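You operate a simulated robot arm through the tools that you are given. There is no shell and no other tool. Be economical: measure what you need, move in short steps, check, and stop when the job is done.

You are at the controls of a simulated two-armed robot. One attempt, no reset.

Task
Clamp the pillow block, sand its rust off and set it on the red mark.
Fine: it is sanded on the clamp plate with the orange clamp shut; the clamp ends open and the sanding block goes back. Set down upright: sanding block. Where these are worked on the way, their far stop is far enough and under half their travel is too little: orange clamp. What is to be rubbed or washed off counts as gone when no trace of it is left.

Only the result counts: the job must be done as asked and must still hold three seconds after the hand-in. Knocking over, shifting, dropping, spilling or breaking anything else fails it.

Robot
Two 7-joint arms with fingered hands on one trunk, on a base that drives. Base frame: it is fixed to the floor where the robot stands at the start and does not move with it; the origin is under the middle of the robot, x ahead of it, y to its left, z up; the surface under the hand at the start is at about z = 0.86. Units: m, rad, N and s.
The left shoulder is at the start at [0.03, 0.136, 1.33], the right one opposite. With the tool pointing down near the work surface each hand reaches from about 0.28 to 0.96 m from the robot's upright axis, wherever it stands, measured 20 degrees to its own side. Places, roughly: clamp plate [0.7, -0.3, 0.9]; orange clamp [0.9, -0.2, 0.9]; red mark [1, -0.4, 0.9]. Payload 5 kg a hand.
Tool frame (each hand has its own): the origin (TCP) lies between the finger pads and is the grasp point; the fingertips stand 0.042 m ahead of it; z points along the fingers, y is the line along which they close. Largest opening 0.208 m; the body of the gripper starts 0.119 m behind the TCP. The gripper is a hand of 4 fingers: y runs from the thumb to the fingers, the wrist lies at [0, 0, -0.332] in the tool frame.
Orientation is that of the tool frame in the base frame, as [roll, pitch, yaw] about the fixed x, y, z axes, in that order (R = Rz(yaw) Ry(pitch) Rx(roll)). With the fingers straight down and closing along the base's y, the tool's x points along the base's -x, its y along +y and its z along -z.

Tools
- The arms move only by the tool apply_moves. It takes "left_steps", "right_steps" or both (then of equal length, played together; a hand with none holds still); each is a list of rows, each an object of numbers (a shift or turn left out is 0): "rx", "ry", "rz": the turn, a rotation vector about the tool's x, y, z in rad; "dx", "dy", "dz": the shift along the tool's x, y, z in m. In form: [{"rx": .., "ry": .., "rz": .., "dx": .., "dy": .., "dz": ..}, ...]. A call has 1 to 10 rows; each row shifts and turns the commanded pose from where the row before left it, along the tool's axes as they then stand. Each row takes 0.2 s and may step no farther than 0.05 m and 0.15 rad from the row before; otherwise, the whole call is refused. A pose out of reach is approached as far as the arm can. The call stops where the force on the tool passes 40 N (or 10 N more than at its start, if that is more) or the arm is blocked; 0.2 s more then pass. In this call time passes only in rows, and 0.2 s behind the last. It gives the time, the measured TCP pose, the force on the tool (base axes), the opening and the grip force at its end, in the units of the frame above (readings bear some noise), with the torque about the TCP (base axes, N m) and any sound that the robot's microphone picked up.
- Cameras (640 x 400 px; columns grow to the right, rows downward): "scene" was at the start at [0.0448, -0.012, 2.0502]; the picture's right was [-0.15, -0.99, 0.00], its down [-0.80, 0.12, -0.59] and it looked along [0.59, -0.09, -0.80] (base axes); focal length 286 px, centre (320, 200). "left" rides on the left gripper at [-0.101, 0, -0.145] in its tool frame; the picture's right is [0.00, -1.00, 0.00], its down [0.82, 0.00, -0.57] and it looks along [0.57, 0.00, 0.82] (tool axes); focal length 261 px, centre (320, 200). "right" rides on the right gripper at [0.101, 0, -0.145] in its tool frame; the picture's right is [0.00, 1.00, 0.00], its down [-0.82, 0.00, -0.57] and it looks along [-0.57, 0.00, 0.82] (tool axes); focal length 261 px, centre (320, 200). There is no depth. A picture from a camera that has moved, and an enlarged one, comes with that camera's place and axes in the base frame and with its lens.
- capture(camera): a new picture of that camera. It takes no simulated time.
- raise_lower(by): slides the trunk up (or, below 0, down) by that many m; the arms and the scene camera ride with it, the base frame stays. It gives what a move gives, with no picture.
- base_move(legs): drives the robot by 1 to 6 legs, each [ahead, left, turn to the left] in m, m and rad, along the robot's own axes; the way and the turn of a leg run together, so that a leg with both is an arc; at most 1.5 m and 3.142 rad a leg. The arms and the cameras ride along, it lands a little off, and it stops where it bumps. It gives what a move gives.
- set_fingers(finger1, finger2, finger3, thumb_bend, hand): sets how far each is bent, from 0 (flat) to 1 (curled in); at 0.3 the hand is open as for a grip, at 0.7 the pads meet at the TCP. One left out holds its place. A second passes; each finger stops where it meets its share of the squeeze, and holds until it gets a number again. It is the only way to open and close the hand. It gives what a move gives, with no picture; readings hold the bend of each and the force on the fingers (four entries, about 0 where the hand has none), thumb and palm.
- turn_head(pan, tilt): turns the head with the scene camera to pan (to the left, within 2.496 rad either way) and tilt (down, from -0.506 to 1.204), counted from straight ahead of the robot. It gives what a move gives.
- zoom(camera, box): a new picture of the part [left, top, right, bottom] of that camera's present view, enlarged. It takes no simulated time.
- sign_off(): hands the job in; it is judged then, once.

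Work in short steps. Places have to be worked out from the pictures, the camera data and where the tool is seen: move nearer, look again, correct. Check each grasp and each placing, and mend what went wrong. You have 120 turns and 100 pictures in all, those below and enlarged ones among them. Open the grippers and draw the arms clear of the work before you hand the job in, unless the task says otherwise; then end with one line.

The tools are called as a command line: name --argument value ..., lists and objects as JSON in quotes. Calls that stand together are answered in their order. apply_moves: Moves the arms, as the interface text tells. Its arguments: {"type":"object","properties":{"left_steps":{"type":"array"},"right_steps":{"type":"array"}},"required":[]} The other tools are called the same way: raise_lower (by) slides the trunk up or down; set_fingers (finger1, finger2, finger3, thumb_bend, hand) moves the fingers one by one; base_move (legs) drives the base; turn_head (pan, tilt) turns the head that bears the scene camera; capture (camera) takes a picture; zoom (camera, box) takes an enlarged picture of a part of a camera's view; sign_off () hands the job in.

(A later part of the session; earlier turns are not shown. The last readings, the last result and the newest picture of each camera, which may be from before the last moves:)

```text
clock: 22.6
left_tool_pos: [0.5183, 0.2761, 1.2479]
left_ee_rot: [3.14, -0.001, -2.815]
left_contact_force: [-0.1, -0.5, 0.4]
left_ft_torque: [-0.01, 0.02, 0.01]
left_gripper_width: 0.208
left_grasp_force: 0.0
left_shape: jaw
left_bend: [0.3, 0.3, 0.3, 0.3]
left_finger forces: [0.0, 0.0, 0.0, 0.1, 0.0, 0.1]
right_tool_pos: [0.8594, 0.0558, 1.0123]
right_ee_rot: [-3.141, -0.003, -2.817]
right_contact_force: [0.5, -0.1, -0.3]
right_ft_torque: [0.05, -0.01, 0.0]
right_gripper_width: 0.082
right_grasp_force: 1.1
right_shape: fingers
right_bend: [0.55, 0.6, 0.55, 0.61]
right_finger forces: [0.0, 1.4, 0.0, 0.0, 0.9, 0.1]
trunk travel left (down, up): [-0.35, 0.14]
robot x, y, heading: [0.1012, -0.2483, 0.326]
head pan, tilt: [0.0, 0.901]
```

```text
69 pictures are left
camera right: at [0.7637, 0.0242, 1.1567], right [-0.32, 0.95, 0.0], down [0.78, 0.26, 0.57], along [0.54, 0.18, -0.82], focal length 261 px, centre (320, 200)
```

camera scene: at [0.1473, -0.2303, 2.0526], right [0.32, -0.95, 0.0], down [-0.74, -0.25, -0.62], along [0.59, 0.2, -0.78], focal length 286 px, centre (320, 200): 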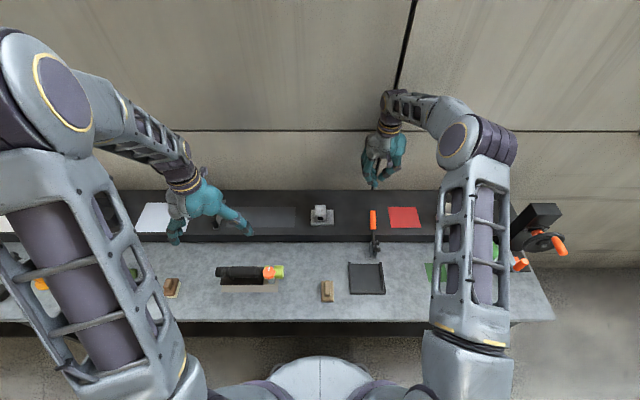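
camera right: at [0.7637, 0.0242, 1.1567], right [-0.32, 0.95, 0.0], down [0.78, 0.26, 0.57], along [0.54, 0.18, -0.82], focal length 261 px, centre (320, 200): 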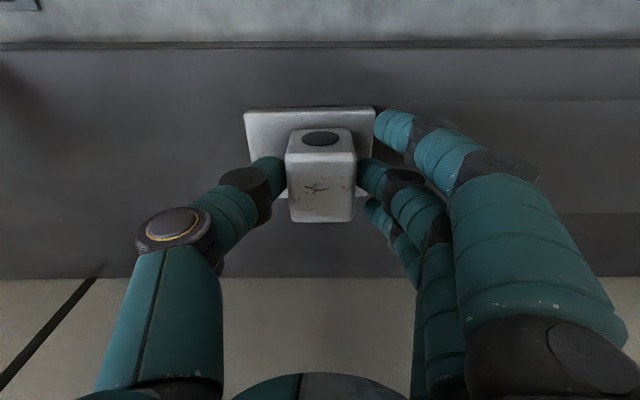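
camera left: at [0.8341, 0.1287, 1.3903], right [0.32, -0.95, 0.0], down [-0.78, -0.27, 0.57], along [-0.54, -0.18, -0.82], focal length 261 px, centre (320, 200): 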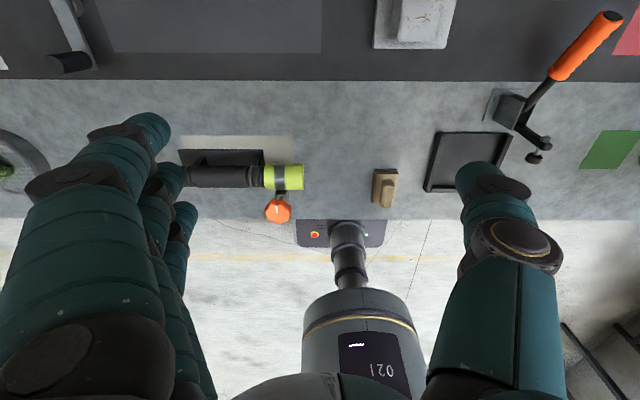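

Both pads just touch the boss. Now squeeze.

set_fingers --hand "right" --finger1 0.58 --finger2 0.9 --finger3 0.58 --thumb_bend 0.9

apply_moves --right_steps '[{"dz": -0.02}, {"dz": -0.02}]'

capture --camera "right"

zoom --camera "scene" --box '[260, 170, 360, 240]'

```text
clock: 23.6
left_tool_pos: [0.5172, 0.2756, 1.2496]
left_ee_rot: [-3.142, 0.0, -2.815]
left_contact_force: [-0.5, -0.1, -0.2]
left_ft_torque: [0.01, -0.04, 0.04]
left_gripper_width: 0.2078
left_grasp_force: 0.1
left_shape: jaw
left_bend: [0.3, 0.3, 0.3, 0.3]
left_finger forces: [0.0, 0.1, 0.0, 0.0, 0.1, 0.1]
right_tool_pos: [0.8583, 0.0558, 1.0141]
right_ee_rot: [3.139, 0.002, -2.817]
right_contact_force: [2.9, 5.9, 13.7]
right_ft_torque: [1.27, 0.27, -0.29]
right_gripper_width: 0.0611
right_grasp_force: 34.2
right_shape: fingers
right_bend: [0.54, 0.5, 0.54, 0.81]
right_finger forces: [6.8, 20.7, 12.5, 0.0, 28.9, 0.0]
trunk travel left (down, up): [-0.35, 0.14]
robot x, y, heading: [0.098, -0.2516, 0.327]
head pan, tilt: [0.0, 0.901]
```

```text
clock: 24.2
left_tool_pos: [0.5185, 0.2758, 1.2497]
left_ee_rot: [3.14, 0.0, -2.815]
left_contact_force: [0.8, 0.1, -0.3]
left_ft_torque: [-0.01, -0.07, 0.04]
left_gripper_width: 0.2078
left_grasp_force: 0.1
left_shape: jaw
left_bend: [0.3, 0.3, 0.3, 0.3]
left_finger forces: [0.0, 0.0, 0.1, 0.0, 0.0, 0.0]
right_tool_pos: [0.857, 0.056, 1.0532]
right_ee_rot: [3.141, -0.002, -2.818]
right_contact_force: [-0.9, -0.9, -4.8]
right_ft_torque: [-0.05, -0.11, 0.06]
right_gripper_width: 0.061
right_grasp_force: 36.9
right_shape: fingers
right_bend: [0.54, 0.51, 0.54, 0.82]
right_finger forces: [8.9, 22.3, 10.9, 0.0, 31.2, 0.0]
trunk travel left (down, up): [-0.35, 0.14]
robot x, y, heading: [0.1, -0.2491, 0.325]
head pan, tilt: [0.0, 0.901]
```

```text
68 pictures are left
camera right: at [0.7618, 0.0252, 1.1977], right [-0.32, 0.95, 0.0], down [0.78, 0.26, 0.57], along [0.54, 0.18, -0.82], focal length 261 px, centre (320, 200)
```

right: 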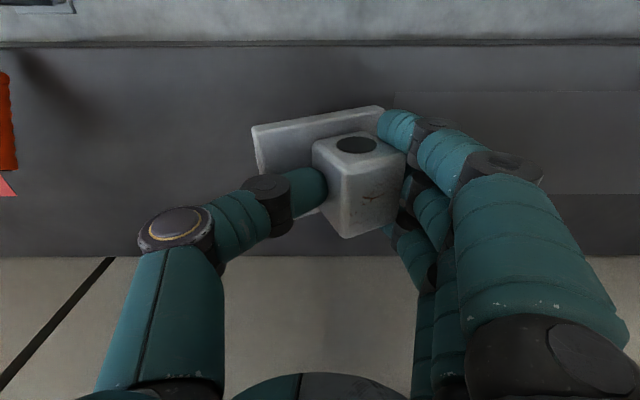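

```text
5.71 times, centred on (310, 205) of scene
camera zoom: at [0.1448, -0.2337, 2.0528], right [0.32, -0.95, 0.0], down [-0.74, -0.25, -0.62], along [0.59, 0.2, -0.78], focal length 1634 px, centre (377, 171)
```

zoom: 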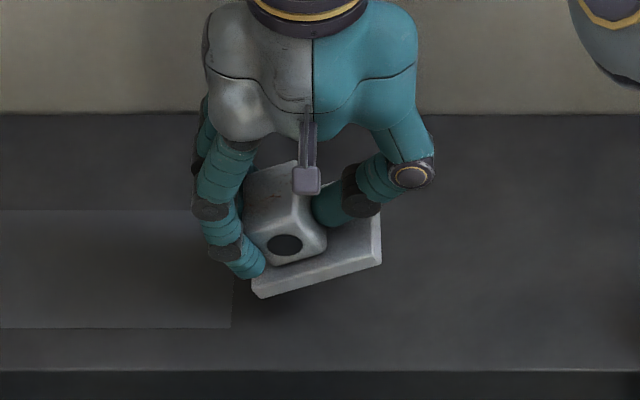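

Block lifted (≈5 N) and firmly held by thumb and three fingers, but yawed about +17° in the hand. I raise it and carry it over the tray, then rotate.

apply_moves --right_steps '[{"dz": -0.04}, {"dz": -0.04}, {"dz": -0.04}]'

apply_moves --right_steps '[{"dx": 0.0335, "dy": -0.0335}, {"dx": 0.0335, "dy": -0.0335}, {"dx": 0.0335, "dy": -0.0335}, {"dx": 0.0335, "dy": -0.0335}, {"dx": 0.0335, "dy": -0.0335}, {"dx": 0.0335, "dy": -0.0335}, {"dx": 0.0335, "dy": -0.0335}, {"dx": 0.0335, "dy": -0.0335}, {"rz": 0.145}, {"rz": 0.145}]'

capture --camera "right"

zoom --camera "scene" --box '[310, 190, 430, 300]'

```text
clock: 25.0
left_tool_pos: [0.5196, 0.2771, 1.2479]
left_ee_rot: [-3.142, 0.0, -2.815]
left_contact_force: [-1.0, -0.2, 0.6]
left_ft_torque: [0.06, -0.03, -0.01]
left_gripper_width: 0.2079
left_grasp_force: 0.1
left_shape: jaw
left_bend: [0.3, 0.3, 0.3, 0.3]
left_finger forces: [0.0, 0.1, 0.0, 0.0, 0.0, 0.0]
right_tool_pos: [0.8564, 0.0604, 1.1711]
right_ee_rot: [3.141, -0.004, -2.814]
right_contact_force: [-1.4, -1.4, -6.4]
right_ft_torque: [-0.02, -0.18, 0.04]
right_gripper_width: 0.0611
right_grasp_force: 37.2
right_shape: fingers
right_bend: [0.54, 0.51, 0.54, 0.82]
right_finger forces: [9.2, 22.3, 11.0, 0.0, 31.4, 0.0]
trunk travel left (down, up): [-0.35, 0.14]
robot x, y, heading: [0.1043, -0.2479, 0.325]
head pan, tilt: [0.0, 0.901]
```

```text
clock: 27.2
left_tool_pos: [0.5191, 0.2757, 1.2478]
left_ee_rot: [3.14, -0.002, -2.814]
left_contact_force: [-1.1, -0.3, 1.1]
left_ft_torque: [0.04, -0.04, -0.01]
left_gripper_width: 0.2079
left_grasp_force: 0.0
left_shape: jaw
left_bend: [0.3, 0.3, 0.3, 0.3]
left_finger forces: [0.0, 0.0, 0.0, 0.0, 0.0, 0.0]
right_tool_pos: [0.6892, -0.285, 1.1739]
right_ee_rot: [3.141, -0.003, -3.109]
right_contact_force: [-0.1, -0.5, -3.9]
right_ft_torque: [0.01, -0.03, -0.03]
right_gripper_width: 0.0612
right_grasp_force: 37.7
right_shape: fingers
right_bend: [0.54, 0.51, 0.54, 0.82]
right_finger forces: [9.7, 22.5, 12.1, 0.0, 31.1, 0.1]
trunk travel left (down, up): [-0.35, 0.14]
robot x, y, heading: [0.1008, -0.2431, 0.327]
head pan, tilt: [0.0, 0.901]
```

```text
66 pictures are left
camera right: at [0.589, -0.2867, 1.317], right [-0.03, 1.0, 0.0], down [0.82, 0.02, 0.57], along [0.57, 0.02, -0.82], focal length 261 px, centre (320, 200)
```

right: 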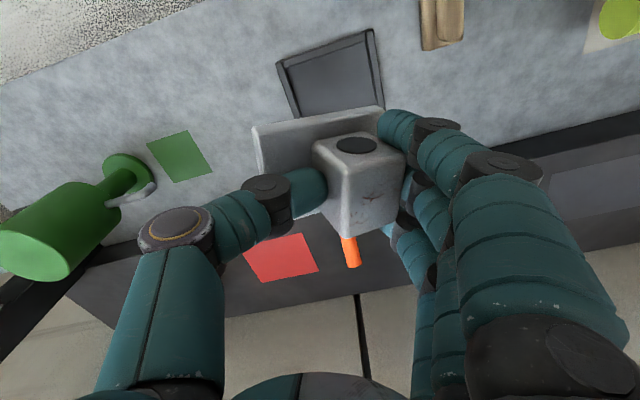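

```text
3.64 times, centred on (370, 245) of scene
camera zoom: at [0.1456, -0.2346, 2.0528], right [0.32, -0.95, 0.0], down [-0.74, -0.25, -0.62], along [0.59, 0.2, -0.78], focal length 1040 px, centre (138, 36)
```

zoom: 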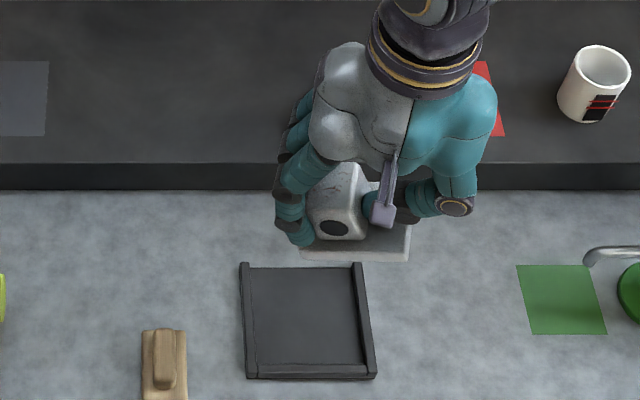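

Zoom in to check the block's alignment and tilt.

zoom --camera "scene" --box '[355, 220, 395, 245]'

zoom --camera "right" --box '[240, 90, 420, 250]'

```text
16.00 times, centred on (375, 232) of scene
camera zoom: at [0.1456, -0.2346, 2.0528], right [0.32, -0.95, 0.0], down [-0.74, -0.25, -0.62], along [0.59, 0.2, -0.78], focal length 4574 px, centre (-560, -320)
```

zoom: 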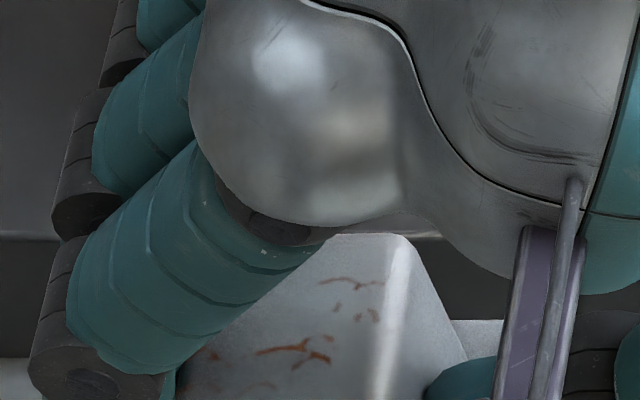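

```text
2.50 times, centred on (330, 170) of right
camera zoom: at [0.589, -0.2867, 1.317], right [-0.03, 1.0, 0.0], down [0.82, 0.02, 0.57], along [0.57, 0.02, -0.82], focal length 652 px, centre (295, 275)
```

zoom: 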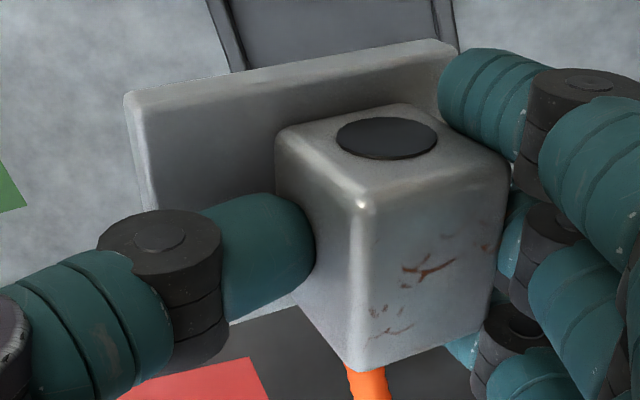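

The block looks possibly rolled in the hand. A clearer zoom from the scene camera.

zoom --camera "scene" --box '[350, 230, 398, 266]'

```text
11.11 times, centred on (374, 248) of scene
camera zoom: at [0.1456, -0.2346, 2.0528], right [0.32, -0.95, 0.0], down [-0.74, -0.25, -0.62], along [0.59, 0.2, -0.78], focal length 3177 px, centre (-280, -333)
```

zoom: 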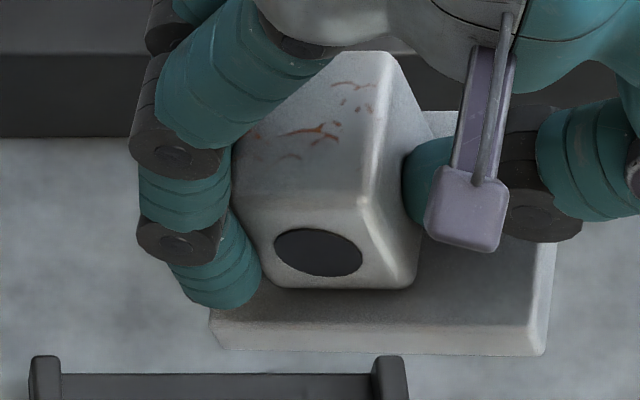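

The block leans about 20–25° to the left in the grip. I counter-roll the hand (about tool x) and correct yaw a little, then look again.

apply_moves --right_steps '[{"rx": -0.13, "rz": -0.03}, {"rx": -0.13, "rz": -0.03}, {"rx": -0.13, "rz": -0.03}]'

zoom --camera "scene" --box '[345, 220, 401, 262]'

capture --camera "right"

```text
clock: 28.0
left_tool_pos: [0.5176, 0.2766, 1.2495]
left_ee_rot: [3.14, 0.0, -2.814]
left_contact_force: [-0.9, 0.4, 0.6]
left_ft_torque: [0.01, -0.16, 0.03]
left_gripper_width: 0.2079
left_grasp_force: 0.0
left_shape: jaw
left_bend: [0.3, 0.3, 0.3, 0.3]
left_finger forces: [0.0, 0.1, 0.1, 0.0, 0.0, 0.0]
right_tool_pos: [0.69, -0.2853, 1.1718]
right_ee_rot: [2.747, 0.015, -3.02]
right_contact_force: [0.0, 1.3, -4.7]
right_ft_torque: [-0.21, -0.02, 0.02]
right_gripper_width: 0.0608
right_grasp_force: 38.0
right_shape: fingers
right_bend: [0.54, 0.51, 0.54, 0.82]
right_finger forces: [10.2, 21.8, 12.3, 0.1, 31.7, 0.0]
trunk travel left (down, up): [-0.35, 0.14]
robot x, y, heading: [0.0989, -0.2488, 0.326]
head pan, tilt: [0.0, 0.901]
```

```text
9.52 times, centred on (373, 241) of scene
camera zoom: at [0.1469, -0.2358, 2.0525], right [0.32, -0.95, 0.0], down [-0.74, -0.25, -0.62], along [0.59, 0.2, -0.78], focal length 2723 px, centre (-185, -190)
```

zoom: 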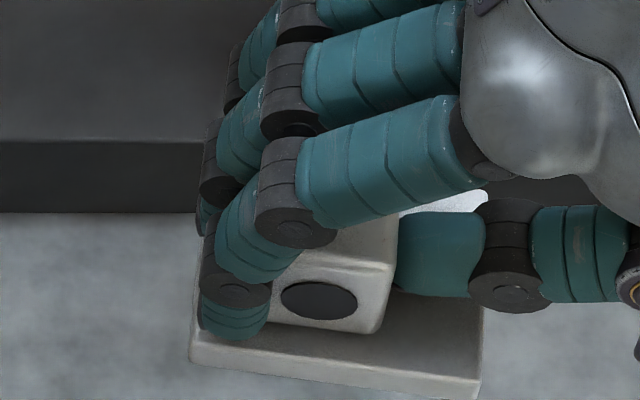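

```text
60 pictures are left
camera right: at [0.5949, -0.351, 1.3033], right [-0.11, 0.92, 0.38], down [0.83, -0.12, 0.54], along [0.54, 0.38, -0.75], focal length 261 px, centre (320, 200)
```

right: 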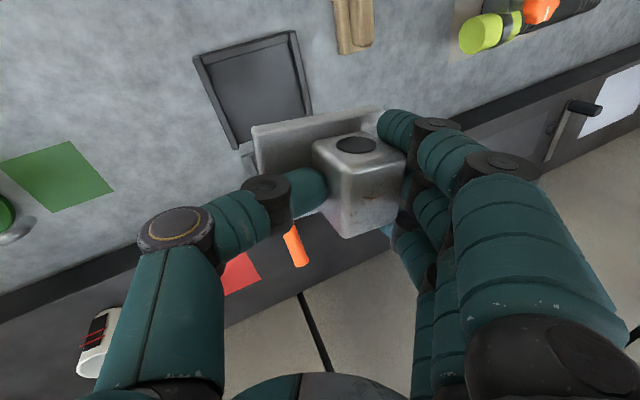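

Roll is about right now; yaw needs about +0.15. I rotate about the vertical, shift to the tray's target and lower 15 cm.

apply_moves --right_steps '[{"ry": 0.055, "rz": -0.135}, {"dx": 0.003, "dy": -0.013, "dz": 0.035}, {"dx": 0.003, "dy": -0.013, "dz": 0.035}, {"dx": 0.003, "dy": -0.013, "dz": 0.035}, {"dx": 0.003, "dy": -0.013, "dz": 0.035}]'

zoom --camera "scene" --box '[335, 225, 405, 295]'

capture --camera "right"

```text
clock: 29.2
left_tool_pos: [0.5208, 0.2756, 1.247]
left_ee_rot: [3.141, -0.001, -2.815]
left_contact_force: [1.5, -1.1, 1.2]
left_ft_torque: [0.02, 0.05, 0.03]
left_gripper_width: 0.208
left_grasp_force: 0.0
left_shape: jaw
left_bend: [0.3, 0.3, 0.3, 0.3]
left_finger forces: [0.0, 0.0, 0.1, 0.0, 0.1, 0.0]
right_tool_pos: [0.6743, -0.2829, 1.0203]
right_ee_rot: [2.755, 0.016, -2.875]
right_contact_force: [1.1, 0.0, -3.1]
right_ft_torque: [-0.11, 0.11, 0.06]
right_gripper_width: 0.0609
right_grasp_force: 38.9
right_shape: fingers
right_bend: [0.54, 0.51, 0.54, 0.82]
right_finger forces: [10.4, 22.0, 12.6, 0.0, 32.2, 0.0]
trunk travel left (down, up): [-0.35, 0.14]
robot x, y, heading: [0.1024, -0.248, 0.33]
head pan, tilt: [0.0, 0.901]
```

```text
5.71 times, centred on (370, 260) of scene
camera zoom: at [0.1475, -0.2345, 2.0527], right [0.32, -0.95, 0.0], down [-0.74, -0.25, -0.62], along [0.59, 0.2, -0.78], focal length 1634 px, centre (34, -143)
```

zoom: 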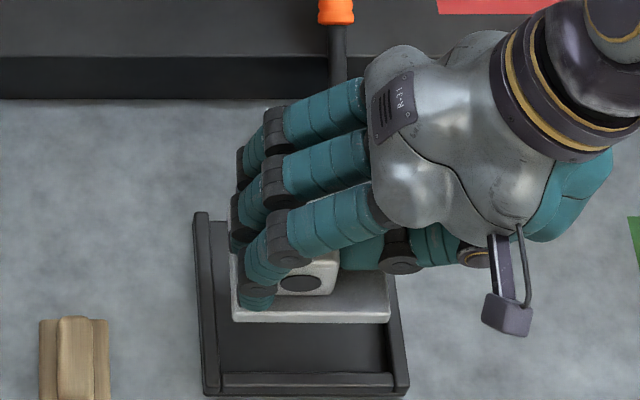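

```text
58 pictures are left
camera right: at [0.591, -0.3609, 1.1519], right [-0.25, 0.89, 0.38], down [0.84, 0.0, 0.54], along [0.48, 0.45, -0.75], focal length 261 px, centre (320, 200)
```

right: 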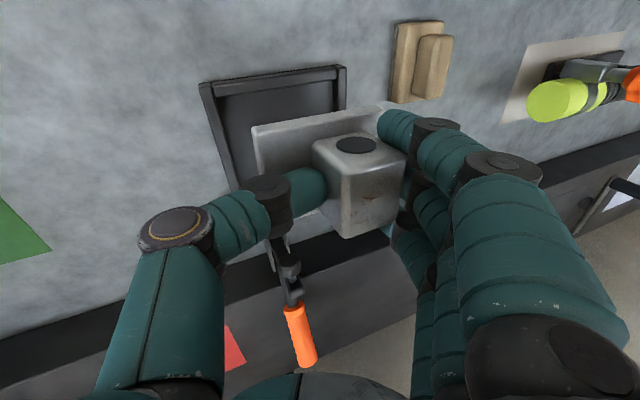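

The block is aligned over the tray and sits a bit higher in hand than assumed (bottom ≈0.96). I shift 1.5 cm ahead, 1 cm right and lower 6 cm, then recheck.

apply_moves --right_steps '[{"dx": -0.008, "dy": -0.012, "dz": 0.018}, {"dx": -0.008, "dy": -0.011, "dz": 0.017}, {"dy": -0.01, "dz": 0.018}]'

zoom --camera "scene" --box '[335, 225, 405, 295]'

capture --camera "right"

```text
clock: 30.0
left_tool_pos: [0.5189, 0.2774, 1.2489]
left_ee_rot: [-3.141, -0.001, -2.817]
left_contact_force: [0.4, 0.6, -0.2]
left_ft_torque: [0.01, 0.02, 0.0]
left_gripper_width: 0.2078
left_grasp_force: 0.0
left_shape: jaw
left_bend: [0.3, 0.3, 0.3, 0.3]
left_finger forces: [0.0, 0.1, 0.0, 0.0, 0.0, 0.0]
right_tool_pos: [0.6959, -0.2882, 0.9626]
right_ee_rot: [2.754, 0.016, -2.873]
right_contact_force: [1.0, -0.1, -3.2]
right_ft_torque: [-0.12, 0.02, -0.01]
right_gripper_width: 0.061
right_grasp_force: 38.6
right_shape: fingers
right_bend: [0.54, 0.51, 0.54, 0.82]
right_finger forces: [10.5, 22.0, 12.7, 0.1, 32.2, 0.0]
trunk travel left (down, up): [-0.35, 0.14]
robot x, y, heading: [0.1012, -0.2483, 0.327]
head pan, tilt: [0.0, 0.901]
```

```text
5.71 times, centred on (370, 260) of scene
camera zoom: at [0.1463, -0.2341, 2.0528], right [0.32, -0.95, 0.0], down [-0.74, -0.25, -0.62], along [0.59, 0.2, -0.78], focal length 1634 px, centre (34, -143)
```

zoom: 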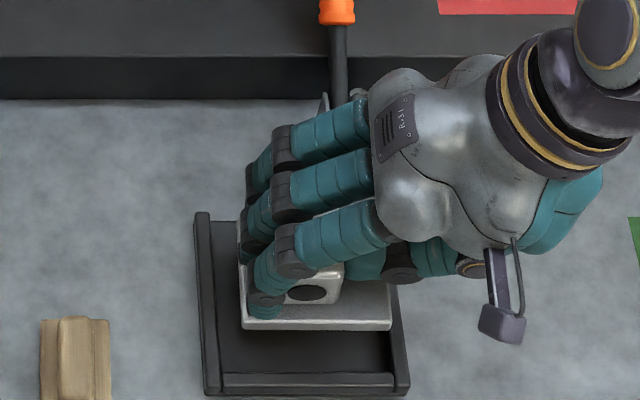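

```text
56 pictures are left
camera right: at [0.6127, -0.3676, 1.0937], right [-0.25, 0.89, 0.38], down [0.84, 0.0, 0.54], along [0.48, 0.45, -0.75], focal length 261 px, centre (320, 200)
```

right: 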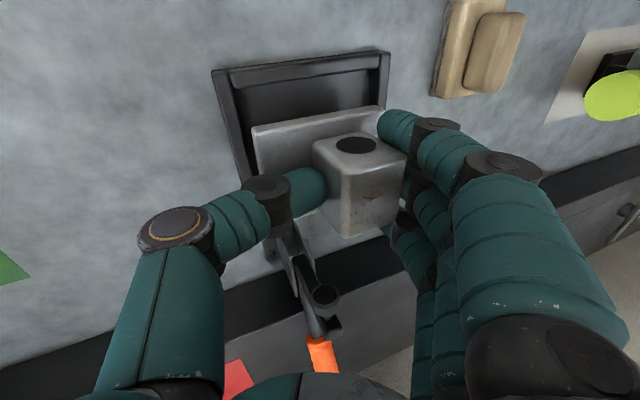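

Base now measures centre ≈(0.573, -0.472), bottom ≈0.91, about 4 cm above the plate. Lowering gently.

apply_moves --right_steps '[{"dy": -0.004, "dz": 0.0105}, {"dy": -0.004, "dz": 0.0105}, {"dy": -0.0035, "dz": 0.009}]'

zoom --camera "scene" --box '[335, 235, 405, 285]'

```text
clock: 30.8
left_tool_pos: [0.5193, 0.2759, 1.2485]
left_ee_rot: [3.141, 0.0, -2.815]
left_contact_force: [0.4, 1.1, 0.5]
left_ft_torque: [0.01, -0.01, 0.01]
left_gripper_width: 0.2077
left_grasp_force: 0.0
left_shape: jaw
left_bend: [0.3, 0.3, 0.3, 0.3]
left_finger forces: [0.1, 0.0, 0.0, 0.0, 0.0, 0.0]
right_tool_pos: [0.6973, -0.2868, 0.9288]
right_ee_rot: [2.753, 0.016, -2.873]
right_contact_force: [0.8, -0.9, -3.5]
right_ft_torque: [-0.12, -0.01, 0.01]
right_gripper_width: 0.0611
right_grasp_force: 38.6
right_shape: fingers
right_bend: [0.54, 0.51, 0.54, 0.82]
right_finger forces: [10.5, 22.1, 12.7, 0.0, 32.3, 0.0]
trunk travel left (down, up): [-0.35, 0.14]
robot x, y, heading: [0.1016, -0.2466, 0.325]
head pan, tilt: [0.0, 0.901]
```

```text
8.00 times, centred on (370, 260) of scene
camera zoom: at [0.1463, -0.234, 2.0528], right [0.32, -0.95, 0.0], down [-0.74, -0.25, -0.62], along [0.59, 0.2, -0.78], focal length 2287 px, centre (-80, -280)
```

zoom: 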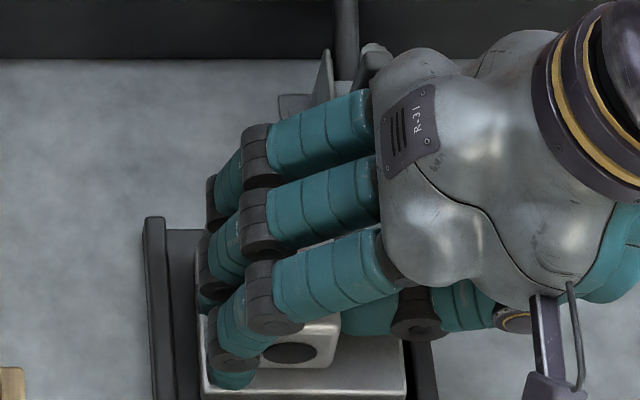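

Still free; continue in small steps until contact.

apply_moves --right_steps '[{"dy": -0.002, "dz": 0.005}, {"dy": -0.002, "dz": 0.005}]'

zoom --camera "scene" --box '[335, 245, 405, 295]'

```text
clock: 31.4
left_tool_pos: [0.5183, 0.2746, 1.2495]
left_ee_rot: [3.141, 0.0, -2.815]
left_contact_force: [-0.9, 0.5, -0.1]
left_ft_torque: [0.01, 0.0, 0.05]
left_gripper_width: 0.2076
left_grasp_force: 0.1
left_shape: jaw
left_bend: [0.3, 0.3, 0.3, 0.3]
left_finger forces: [0.1, 0.0, 0.0, 0.0, 0.0, 0.0]
right_tool_pos: [0.7018, -0.2888, 0.9218]
right_ee_rot: [2.756, 0.021, -2.875]
right_contact_force: [5.3, -10.0, 33.6]
right_ft_torque: [1.98, 0.45, -0.4]
right_gripper_width: 0.0621
right_grasp_force: 41.8
right_shape: fingers
right_bend: [0.53, 0.51, 0.54, 0.83]
right_finger forces: [9.5, 20.1, 18.5, 0.0, 35.5, 0.0]
trunk travel left (down, up): [-0.35, 0.14]
robot x, y, heading: [0.1006, -0.2494, 0.323]
head pan, tilt: [0.0, 0.901]
```

```text
8.00 times, centred on (370, 270) of scene
camera zoom: at [0.1442, -0.2355, 2.0533], right [0.32, -0.95, 0.0], down [-0.74, -0.25, -0.62], along [0.59, 0.2, -0.78], focal length 2287 px, centre (-80, -360)
```

zoom: 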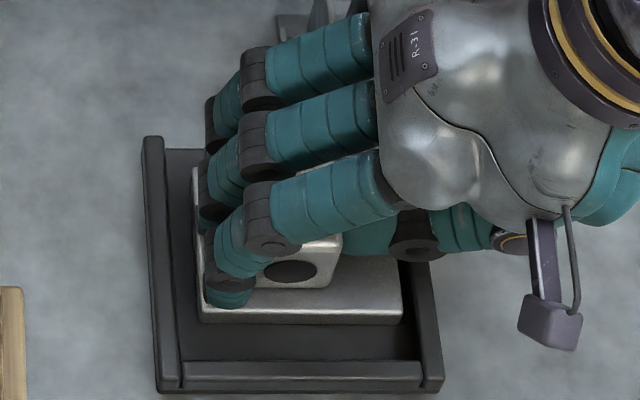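

The block is on the plate (contact, plate z≈0.868). I release: fingers open, thumb relaxes a little.

set_fingers --hand "right" --finger1 0.42 --finger2 0.42 --finger3 0.42 --thumb_bend 0.74

zoom --camera "scene" --box '[335, 245, 405, 295]'

capture --camera "right"

```text
clock: 32.4
left_tool_pos: [0.5187, 0.2769, 1.2477]
left_ee_rot: [3.141, 0.0, -2.814]
left_contact_force: [0.0, 0.2, 0.3]
left_ft_torque: [-0.02, 0.0, -0.02]
left_gripper_width: 0.2077
left_grasp_force: 0.1
left_shape: jaw
left_bend: [0.3, 0.3, 0.3, 0.3]
left_finger forces: [0.1, 0.1, 0.0, 0.0, 0.1, 0.1]
right_tool_pos: [0.6997, -0.2873, 0.9188]
right_ee_rot: [2.754, 0.018, -2.871]
right_contact_force: [-1.0, -0.9, 2.5]
right_ft_torque: [0.05, 0.08, 0.02]
right_gripper_width: 0.0814
right_grasp_force: 1.5
right_shape: fingers
right_bend: [0.42, 0.42, 0.42, 0.75]
right_finger forces: [0.0, 0.0, 0.0, 0.0, 2.8, 0.1]
trunk travel left (down, up): [-0.35, 0.14]
robot x, y, heading: [0.0994, -0.248, 0.326]
head pan, tilt: [0.0, 0.901]
```

```text
8.00 times, centred on (370, 270) of scene
camera zoom: at [0.1456, -0.2341, 2.0528], right [0.32, -0.95, 0.0], down [-0.74, -0.25, -0.62], along [0.59, 0.2, -0.78], focal length 2287 px, centre (-80, -360)
```

zoom: 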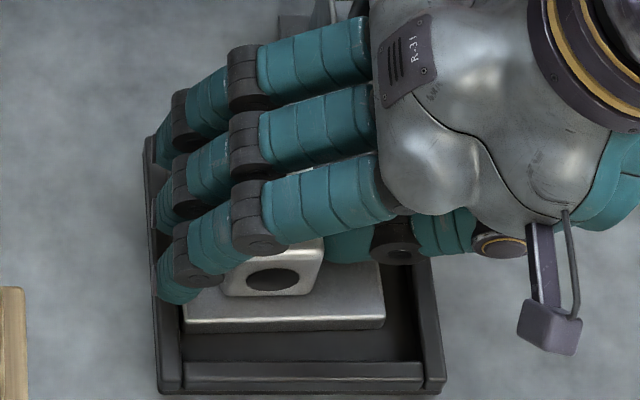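

```text
52 pictures are left
camera right: at [0.6145, -0.3656, 1.05], right [-0.25, 0.89, 0.38], down [0.84, 0.0, 0.54], along [0.48, 0.45, -0.75], focal length 261 px, centre (320, 200)
```

right: 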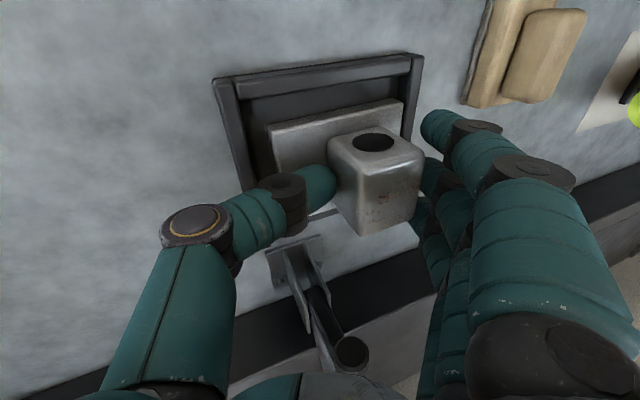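

The block slid against the left rail when released. I nudge it back right with the open fingers by moving the hand right, also freeing the thumb.

apply_moves --right_steps '[{"dy": -0.0095, "dz": -0.005}, {"dy": -0.0095, "dz": -0.004}]'

zoom --camera "scene" --box '[335, 245, 405, 295]'

```text
clock: 33.0
left_tool_pos: [0.5193, 0.2757, 1.2469]
left_ee_rot: [-3.141, 0.0, -2.815]
left_contact_force: [-0.3, 0.1, -0.2]
left_ft_torque: [0.02, 0.01, -0.02]
left_gripper_width: 0.2078
left_grasp_force: 0.0
left_shape: jaw
left_bend: [0.3, 0.3, 0.3, 0.3]
left_finger forces: [0.0, 0.0, 0.0, 0.0, 0.0, 0.0]
right_tool_pos: [0.7056, -0.306, 0.92]
right_ee_rot: [2.754, 0.017, -2.873]
right_contact_force: [0.8, 1.1, 0.2]
right_ft_torque: [-0.03, 0.01, 0.0]
right_gripper_width: 0.0824
right_grasp_force: 0.2
right_shape: fingers
right_bend: [0.42, 0.42, 0.42, 0.74]
right_finger forces: [0.0, 0.3, 0.0, 0.0, 0.1, 0.0]
trunk travel left (down, up): [-0.35, 0.14]
robot x, y, heading: [0.0963, -0.2474, 0.327]
head pan, tilt: [0.0, 0.901]
```

```text
8.00 times, centred on (370, 270) of scene
camera zoom: at [0.1459, -0.2343, 2.0528], right [0.32, -0.95, 0.0], down [-0.74, -0.25, -0.62], along [0.59, 0.2, -0.78], focal length 2287 px, centre (-80, -360)
```

zoom: 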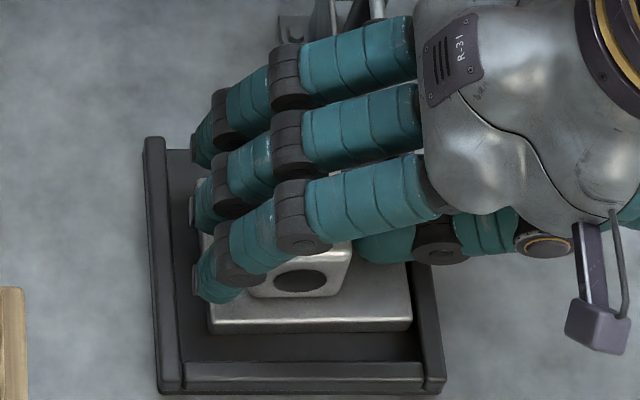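

Block now rests by the right rail, wing under the future pad position. I lift the hand straight up and undo the tilt.

apply_moves --right_steps '[{"dy": 0.011, "dz": -0.028}, {"dy": 0.017, "dz": -0.0416}, {"dy": 0.017, "dz": -0.0416}, {"dy": 0.017, "dz": -0.0416}, {"dy": 0.015, "dz": -0.037}, {"rx": 0.13}, {"rx": 0.13}, {"rx": 0.125}]'

set_fingers --hand "right" --finger1 0.7 --finger2 0.7 --finger3 0.7 --thumb_bend 0.7

zoom --camera "scene" --box '[310, 200, 430, 290]'

```text
clock: 34.8
left_tool_pos: [0.5193, 0.2787, 1.2474]
left_ee_rot: [-3.139, 0.0, -2.815]
left_contact_force: [-0.7, 1.8, 0.3]
left_ft_torque: [-0.3, -0.11, 0.03]
left_gripper_width: 0.2078
left_grasp_force: 0.0
left_shape: jaw
left_bend: [0.3, 0.3, 0.3, 0.3]
left_finger forces: [0.0, 0.0, 0.0, 0.0, 0.0, 0.0]
right_tool_pos: [0.7013, -0.305, 1.1247]
right_ee_rot: [-3.14, 0.017, -2.876]
right_contact_force: [0.3, -0.3, -1.4]
right_ft_torque: [-0.01, -0.04, -0.02]
right_gripper_width: 0.0828
right_grasp_force: 0.1
right_shape: fingers
right_bend: [0.42, 0.42, 0.42, 0.74]
right_finger forces: [0.0, 0.1, 0.1, 0.1, 0.0, 0.0]
trunk travel left (down, up): [-0.35, 0.14]
robot x, y, heading: [0.1018, -0.2448, 0.323]
head pan, tilt: [0.0, 0.901]
```

```text
clock: 35.8
left_tool_pos: [0.5198, 0.2772, 1.248]
left_ee_rot: [3.141, 0.0, -2.815]
left_contact_force: [-1.7, 0.5, -0.1]
left_ft_torque: [-0.02, 0.02, 0.0]
left_gripper_width: 0.2079
left_grasp_force: 0.1
left_shape: jaw
left_bend: [0.3, 0.3, 0.3, 0.3]
left_finger forces: [0.0, 0.0, 0.0, 0.1, 0.0, 0.0]
right_tool_pos: [0.7017, -0.3075, 1.1249]
right_ee_rot: [3.14, 0.017, -2.872]
right_contact_force: [0.3, 1.0, -0.5]
right_ft_torque: [-0.02, 0.01, -0.05]
right_gripper_width: 0.0314
right_grasp_force: 0.1
right_shape: fingers
right_bend: [0.7, 0.7, 0.7, 0.7]
right_finger forces: [0.0, 0.0, 0.1, 0.1, 0.0, 0.1]
trunk travel left (down, up): [-0.35, 0.14]
robot x, y, heading: [0.1023, -0.2502, 0.326]
head pan, tilt: [0.0, 0.901]
```

```text
4.44 times, centred on (370, 245) of scene
camera zoom: at [0.1457, -0.2333, 2.0528], right [0.32, -0.95, 0.0], down [-0.74, -0.25, -0.62], along [0.59, 0.2, -0.78], focal length 1271 px, centre (98, 0)
```

zoom: 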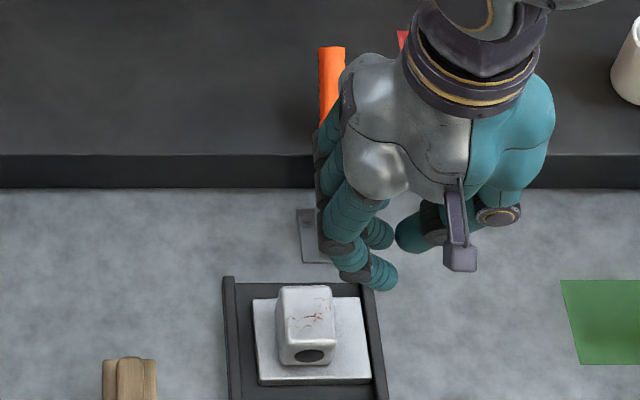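

Block sits upright in the tray. Now move the fist over and behind the handle to close the clamp.

apply_moves --right_steps '[{"rz": -0.055, "ry": 0.017, "dz": -0.045}, {"dx": -0.048, "dz": -0.01}, {"dx": -0.048}, {"dx": -0.048}, {"dx": -0.048}, {"dx": -0.048}, {"dx": -0.048}, {"dx": -0.047}, {"dz": 0.045}, {"dz": 0.045}]'

capture --camera "right"

```text
clock: 38.0
left_tool_pos: [0.5196, 0.2767, 1.2463]
left_ee_rot: [3.141, -0.001, -2.816]
left_contact_force: [0.4, 0.0, 0.2]
left_ft_torque: [-0.02, 0.11, 0.02]
left_gripper_width: 0.2083
left_grasp_force: 0.0
left_shape: jaw
left_bend: [0.3, 0.3, 0.3, 0.3]
left_finger forces: [0.1, 0.0, 0.1, 0.1, 0.0, 0.0]
right_tool_pos: [1.0205, -0.2017, 1.0889]
right_ee_rot: [3.139, -0.001, -2.818]
right_contact_force: [1.4, -0.3, 1.1]
right_ft_torque: [-0.01, 0.22, -0.04]
right_gripper_width: 0.0314
right_grasp_force: 0.0
right_shape: fingers
right_bend: [0.7, 0.7, 0.7, 0.7]
right_finger forces: [0.0, 0.0, 0.0, 0.0, 0.0, 0.0]
trunk travel left (down, up): [-0.35, 0.14]
robot x, y, heading: [0.1002, -0.2467, 0.326]
head pan, tilt: [0.0, 0.901]
```

```text
49 pictures are left
camera right: at [0.9253, -0.2329, 1.2325], right [-0.31, 0.95, 0.0], down [0.78, 0.26, 0.57], along [0.54, 0.18, -0.82], focal length 261 px, centre (320, 200)
```

right: 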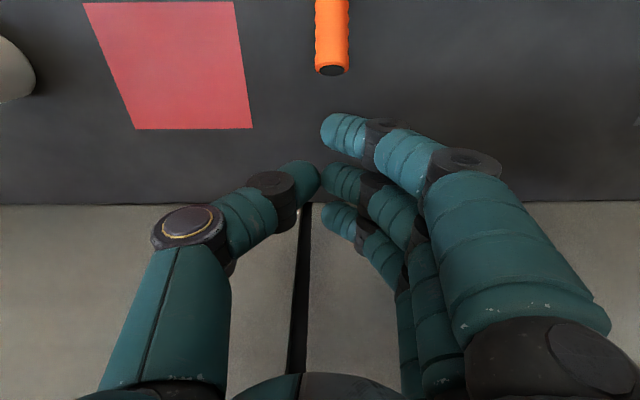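

Same stance as before. I descend and pull the handle to its stop (shift 4 mm right as earlier).

apply_moves --right_steps '[{"dz": 0.045, "dy": -0.004}, {"dz": 0.04}]'

apply_moves --right_steps '[{"dx": 0.025}, {"dx": 0.025, "dz": -0.005}, {"dx": 0.025, "dz": -0.01}, {"dx": 0.025, "dz": -0.01}, {"dx": 0.025, "dz": -0.01}, {"dx": 0.01}, {"dx": 0.01}, {"dx": 0.01}]'

zoom --camera "scene" --box '[320, 200, 420, 290]'

```text
clock: 38.6
left_tool_pos: [0.5209, 0.2755, 1.2476]
left_ee_rot: [3.141, -0.001, -2.813]
left_contact_force: [0.3, 0.4, -1.1]
left_ft_torque: [-0.03, 0.05, 0.01]
left_gripper_width: 0.2078
left_grasp_force: 0.0
left_shape: jaw
left_bend: [0.3, 0.3, 0.3, 0.3]
left_finger forces: [0.0, 0.1, 0.0, 0.0, 0.0, 0.0]
right_tool_pos: [1.0201, -0.2059, 1.0037]
right_ee_rot: [3.139, 0.003, -2.82]
right_contact_force: [1.4, 0.2, 0.8]
right_ft_torque: [0.01, 0.17, 0.02]
right_gripper_width: 0.0314
right_grasp_force: 0.0
right_shape: fingers
right_bend: [0.7, 0.7, 0.7, 0.7]
right_finger forces: [0.0, 0.1, 0.0, 0.0, 0.1, 0.0]
trunk travel left (down, up): [-0.35, 0.14]
robot x, y, heading: [0.1035, -0.245, 0.33]
head pan, tilt: [0.0, 0.901]
```

```text
clock: 40.4
left_tool_pos: [0.5218, 0.2778, 1.2471]
left_ee_rot: [-3.14, -0.001, -2.815]
left_contact_force: [0.9, 0.7, -0.1]
left_ft_torque: [0.0, 0.08, -0.01]
left_gripper_width: 0.2078
left_grasp_force: 0.1
left_shape: jaw
left_bend: [0.3, 0.3, 0.3, 0.3]
left_finger forces: [0.1, 0.0, 0.1, 0.1, 0.0, 0.0]
right_tool_pos: [0.8782, -0.2533, 1.0401]
right_ee_rot: [3.139, 0.006, -2.819]
right_contact_force: [25.7, 7.2, -4.3]
right_ft_torque: [0.27, -1.09, -0.28]
right_gripper_width: 0.0316
right_grasp_force: 12.4
right_shape: fingers
right_bend: [0.7, 0.7, 0.7, 0.7]
right_finger forces: [25.2, 0.0, 0.1, 0.1, 0.1, 0.0]
trunk travel left (down, up): [-0.35, 0.14]
robot x, y, heading: [0.1017, -0.2473, 0.325]
head pan, tilt: [0.0, 0.901]
```

```text
4.44 times, centred on (370, 245) of scene
camera zoom: at [0.151, -0.2332, 2.0526], right [0.32, -0.95, 0.0], down [-0.74, -0.25, -0.62], along [0.59, 0.2, -0.79], focal length 1271 px, centre (98, 0)
```

zoom: 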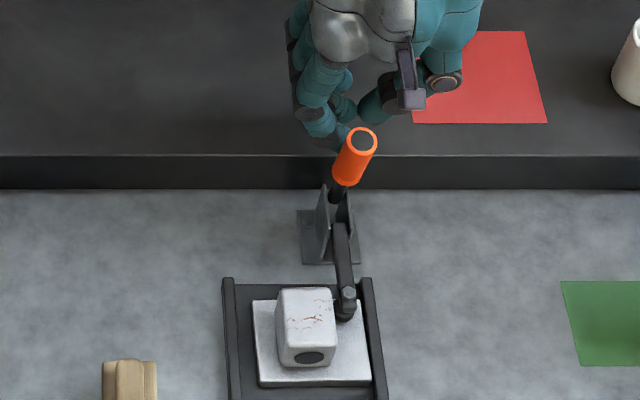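

Clamp is shut with the pad on the wing. Now lift the hand away and look closely at the sanding block.

apply_moves --right_steps '[{"dx": -0.02, "dz": -0.02}, {"dz": -0.05}, {"dz": -0.05}, {"dz": -0.04}, {"dx": 0.02, "dy": 0.04}, {"dx": 0.03, "dy": 0.035}, {"dx": 0.035, "dy": 0.03}, {"dx": 0.035, "dy": 0.03}, {"dx": 0.035, "dy": 0.03}, {"dx": 0.035, "dy": 0.03}]'

zoom --camera "scene" --box '[300, 260, 390, 310]'

capture --camera "right"

```text
clock: 42.6
left_tool_pos: [0.5174, 0.2771, 1.249]
left_ee_rot: [-3.14, 0.0, -2.816]
left_contact_force: [-0.9, 0.5, -0.5]
left_ft_torque: [-0.09, -0.12, 0.0]
left_gripper_width: 0.2078
left_grasp_force: 0.0
left_shape: jaw
left_bend: [0.3, 0.3, 0.3, 0.3]
left_finger forces: [0.0, 0.0, 0.0, 0.1, 0.1, 0.0]
right_tool_pos: [0.6481, -0.1247, 1.2036]
right_ee_rot: [-3.14, 0.002, -2.819]
right_contact_force: [-0.1, 0.0, 0.8]
right_ft_torque: [-0.03, -0.04, 0.03]
right_gripper_width: 0.0315
right_grasp_force: 0.0
right_shape: fingers
right_bend: [0.7, 0.7, 0.7, 0.7]
right_finger forces: [0.0, 0.1, 0.1, 0.0, 0.0, 0.1]
trunk travel left (down, up): [-0.35, 0.14]
robot x, y, heading: [0.1, -0.246, 0.327]
head pan, tilt: [0.0, 0.901]
```

```text
7.11 times, centred on (345, 285) of scene
camera zoom: at [0.1433, -0.2322, 2.0529], right [0.32, -0.95, 0.0], down [-0.74, -0.25, -0.62], along [0.59, 0.2, -0.78], focal length 2033 px, centre (142, -404)
```

zoom: 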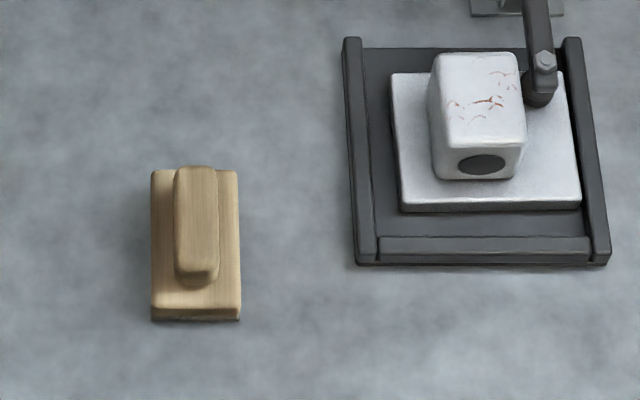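

```text
46 pictures are left
camera right: at [0.5524, -0.1553, 1.348], right [-0.31, 0.95, 0.0], down [0.78, 0.26, 0.57], along [0.54, 0.18, -0.82], focal length 261 px, centre (320, 200)
```

right: 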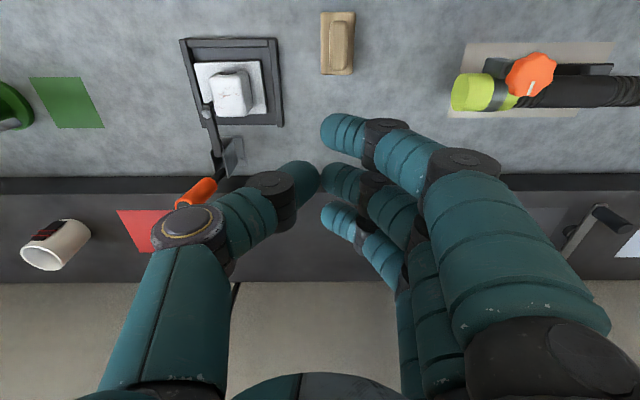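

Sanding block: base ≈52×81 mm centred F≈0.507, L≈-0.297, 25 mm thick with a ridge handle on top. I'll grip its long base sides with all three fingers; pre-bend to 0.55 and hover over it.

set_fingers --hand "right" --finger1 0.55 --finger2 0.55 --finger3 0.55 --thumb_bend 0.55

apply_moves --right_steps '[{"dx": 0.022, "dy": 0.009, "dz": 0.04}, {"dx": 0.023, "dy": 0.009, "dz": 0.04}, {"dx": 0.023, "dy": 0.009, "dz": 0.04}, {"dz": 0.045}, {"dz": 0.03}]'

capture --camera "right"

zoom --camera "scene" --box '[290, 240, 380, 310]'

```text
clock: 43.6
left_tool_pos: [0.5186, 0.2769, 1.2481]
left_ee_rot: [3.14, 0.002, -2.815]
left_contact_force: [-0.3, 0.7, 0.2]
left_ft_torque: [-0.04, -0.05, -0.01]
left_gripper_width: 0.208
left_grasp_force: 0.0
left_shape: jaw
left_bend: [0.3, 0.3, 0.3, 0.3]
left_finger forces: [0.0, 0.0, 0.0, 0.0, 0.0, 0.0]
right_tool_pos: [0.6481, -0.1254, 1.2045]
right_ee_rot: [3.14, 0.001, -2.82]
right_contact_force: [-0.7, 0.9, 0.2]
right_ft_torque: [0.0, -0.01, 0.04]
right_gripper_width: 0.0945
right_grasp_force: 0.1
right_shape: fingers
right_bend: [0.55, 0.55, 0.55, 0.55]
right_finger forces: [0.0, 0.1, 0.1, 0.0, 0.1, 0.0]
trunk travel left (down, up): [-0.35, 0.14]
robot x, y, heading: [0.1002, -0.248, 0.329]
head pan, tilt: [0.0, 0.901]
```

```text
clock: 44.8
left_tool_pos: [0.5186, 0.277, 1.2477]
left_ee_rot: [-3.14, 0.0, -2.816]
left_contact_force: [0.5, 0.0, 0.3]
left_ft_torque: [0.0, -0.04, 0.0]
left_gripper_width: 0.2079
left_grasp_force: 0.0
left_shape: jaw
left_bend: [0.3, 0.3, 0.3, 0.3]
left_finger forces: [0.0, 0.0, 0.0, 0.0, 0.1, 0.1]
right_tool_pos: [0.5753, -0.1192, 1.0056]
right_ee_rot: [3.14, -0.002, -2.819]
right_contact_force: [-0.2, 0.9, 0.1]
right_ft_torque: [-0.03, 0.02, -0.02]
right_gripper_width: 0.0947
right_grasp_force: 0.0
right_shape: fingers
right_bend: [0.55, 0.55, 0.55, 0.55]
right_finger forces: [0.0, 0.0, 0.0, 0.1, 0.0, 0.0]
trunk travel left (down, up): [-0.35, 0.14]
robot x, y, heading: [0.1019, -0.2472, 0.329]
head pan, tilt: [0.0, 0.901]
```

```text
45 pictures are left
camera right: at [0.4797, -0.1503, 1.1484], right [-0.31, 0.95, 0.0], down [0.78, 0.26, 0.57], along [0.54, 0.18, -0.82], focal length 261 px, centre (320, 200)
```

right: 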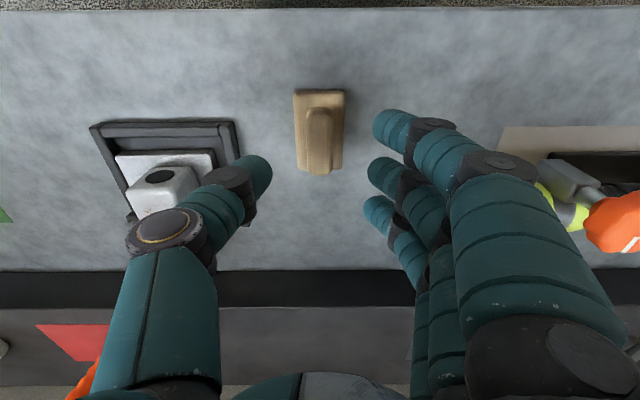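

```text
5.71 times, centred on (335, 275) of scene
camera zoom: at [0.1458, -0.2332, 2.0528], right [0.32, -0.95, 0.0], down [-0.74, -0.25, -0.62], along [0.59, 0.2, -0.78], focal length 1634 px, centre (234, -229)
```

zoom: 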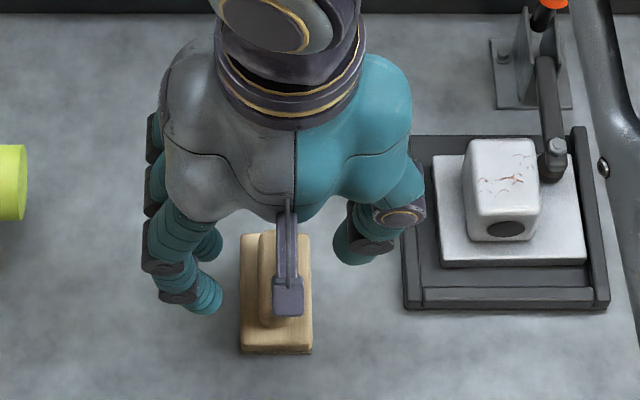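

Well centred (5 mm to correct toward the robot). Descend to grip height.

apply_moves --right_steps '[{"dx": 0.004, "dz": 0.035}, {"dz": 0.03}, {"dz": 0.016}]'

capture --camera "right"

```text
clock: 45.6
left_tool_pos: [0.5188, 0.2757, 1.2489]
left_ee_rot: [3.14, -0.001, -2.816]
left_contact_force: [0.5, 0.2, 0.1]
left_ft_torque: [-0.03, 0.04, -0.02]
left_gripper_width: 0.2077
left_grasp_force: 0.1
left_shape: jaw
left_bend: [0.3, 0.3, 0.3, 0.3]
left_finger forces: [0.1, 0.0, 0.0, 0.0, 0.0, 0.1]
right_tool_pos: [0.5722, -0.1215, 0.9249]
right_ee_rot: [3.141, -0.001, -2.817]
right_contact_force: [1.1, -0.7, -1.0]
right_ft_torque: [-0.07, 0.07, -0.01]
right_gripper_width: 0.0945
right_grasp_force: 0.1
right_shape: fingers
right_bend: [0.55, 0.55, 0.55, 0.55]
right_finger forces: [0.1, 0.0, 0.0, 0.0, 0.0, 0.0]
trunk travel left (down, up): [-0.35, 0.14]
robot x, y, heading: [0.1007, -0.2467, 0.335]
head pan, tilt: [0.0, 0.901]
```

```text
43 pictures are left
camera right: at [0.4775, -0.1525, 1.0683], right [-0.31, 0.95, 0.0], down [0.78, 0.26, 0.57], along [0.54, 0.18, -0.82], focal length 261 px, centre (320, 200)
```

right: 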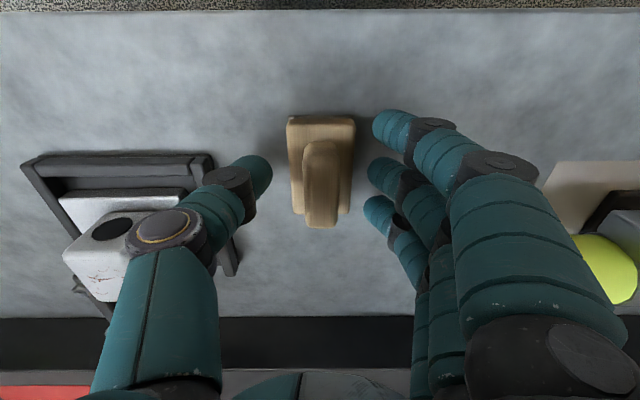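

Close symmetrically and moderately.

set_fingers --hand "right" --finger1 0.66 --finger2 0.66 --finger3 0.66 --thumb_bend 0.63

capture --camera "right"

```text
clock: 46.6
left_tool_pos: [0.5193, 0.2782, 1.2484]
left_ee_rot: [3.141, 0.001, -2.816]
left_contact_force: [0.7, 0.2, -0.3]
left_ft_torque: [-0.03, -0.01, 0.01]
left_gripper_width: 0.2079
left_grasp_force: 0.2
left_shape: jaw
left_bend: [0.3, 0.3, 0.3, 0.3]
left_finger forces: [0.0, 0.0, 0.0, 0.0, 0.1, 0.0]
right_tool_pos: [0.5732, -0.1212, 0.9253]
right_ee_rot: [3.14, -0.001, -2.819]
right_contact_force: [0.4, 3.1, 5.7]
right_ft_torque: [-0.05, -0.08, 0.03]
right_gripper_width: 0.0656
right_grasp_force: 12.2
right_shape: fingers
right_bend: [0.63, 0.63, 0.63, 0.61]
right_finger forces: [3.7, 4.0, 4.1, 0.1, 11.8, 0.0]
trunk travel left (down, up): [-0.35, 0.14]
robot x, y, heading: [0.1034, -0.2478, 0.33]
head pan, tilt: [0.0, 0.901]
```

```text
42 pictures are left
camera right: at [0.4772, -0.1521, 1.0689], right [-0.31, 0.95, 0.0], down [0.78, 0.26, 0.57], along [0.54, 0.18, -0.82], focal length 261 px, centre (320, 200)
```

right: 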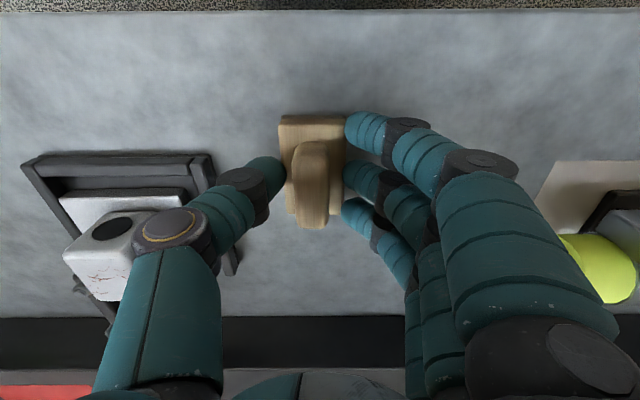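

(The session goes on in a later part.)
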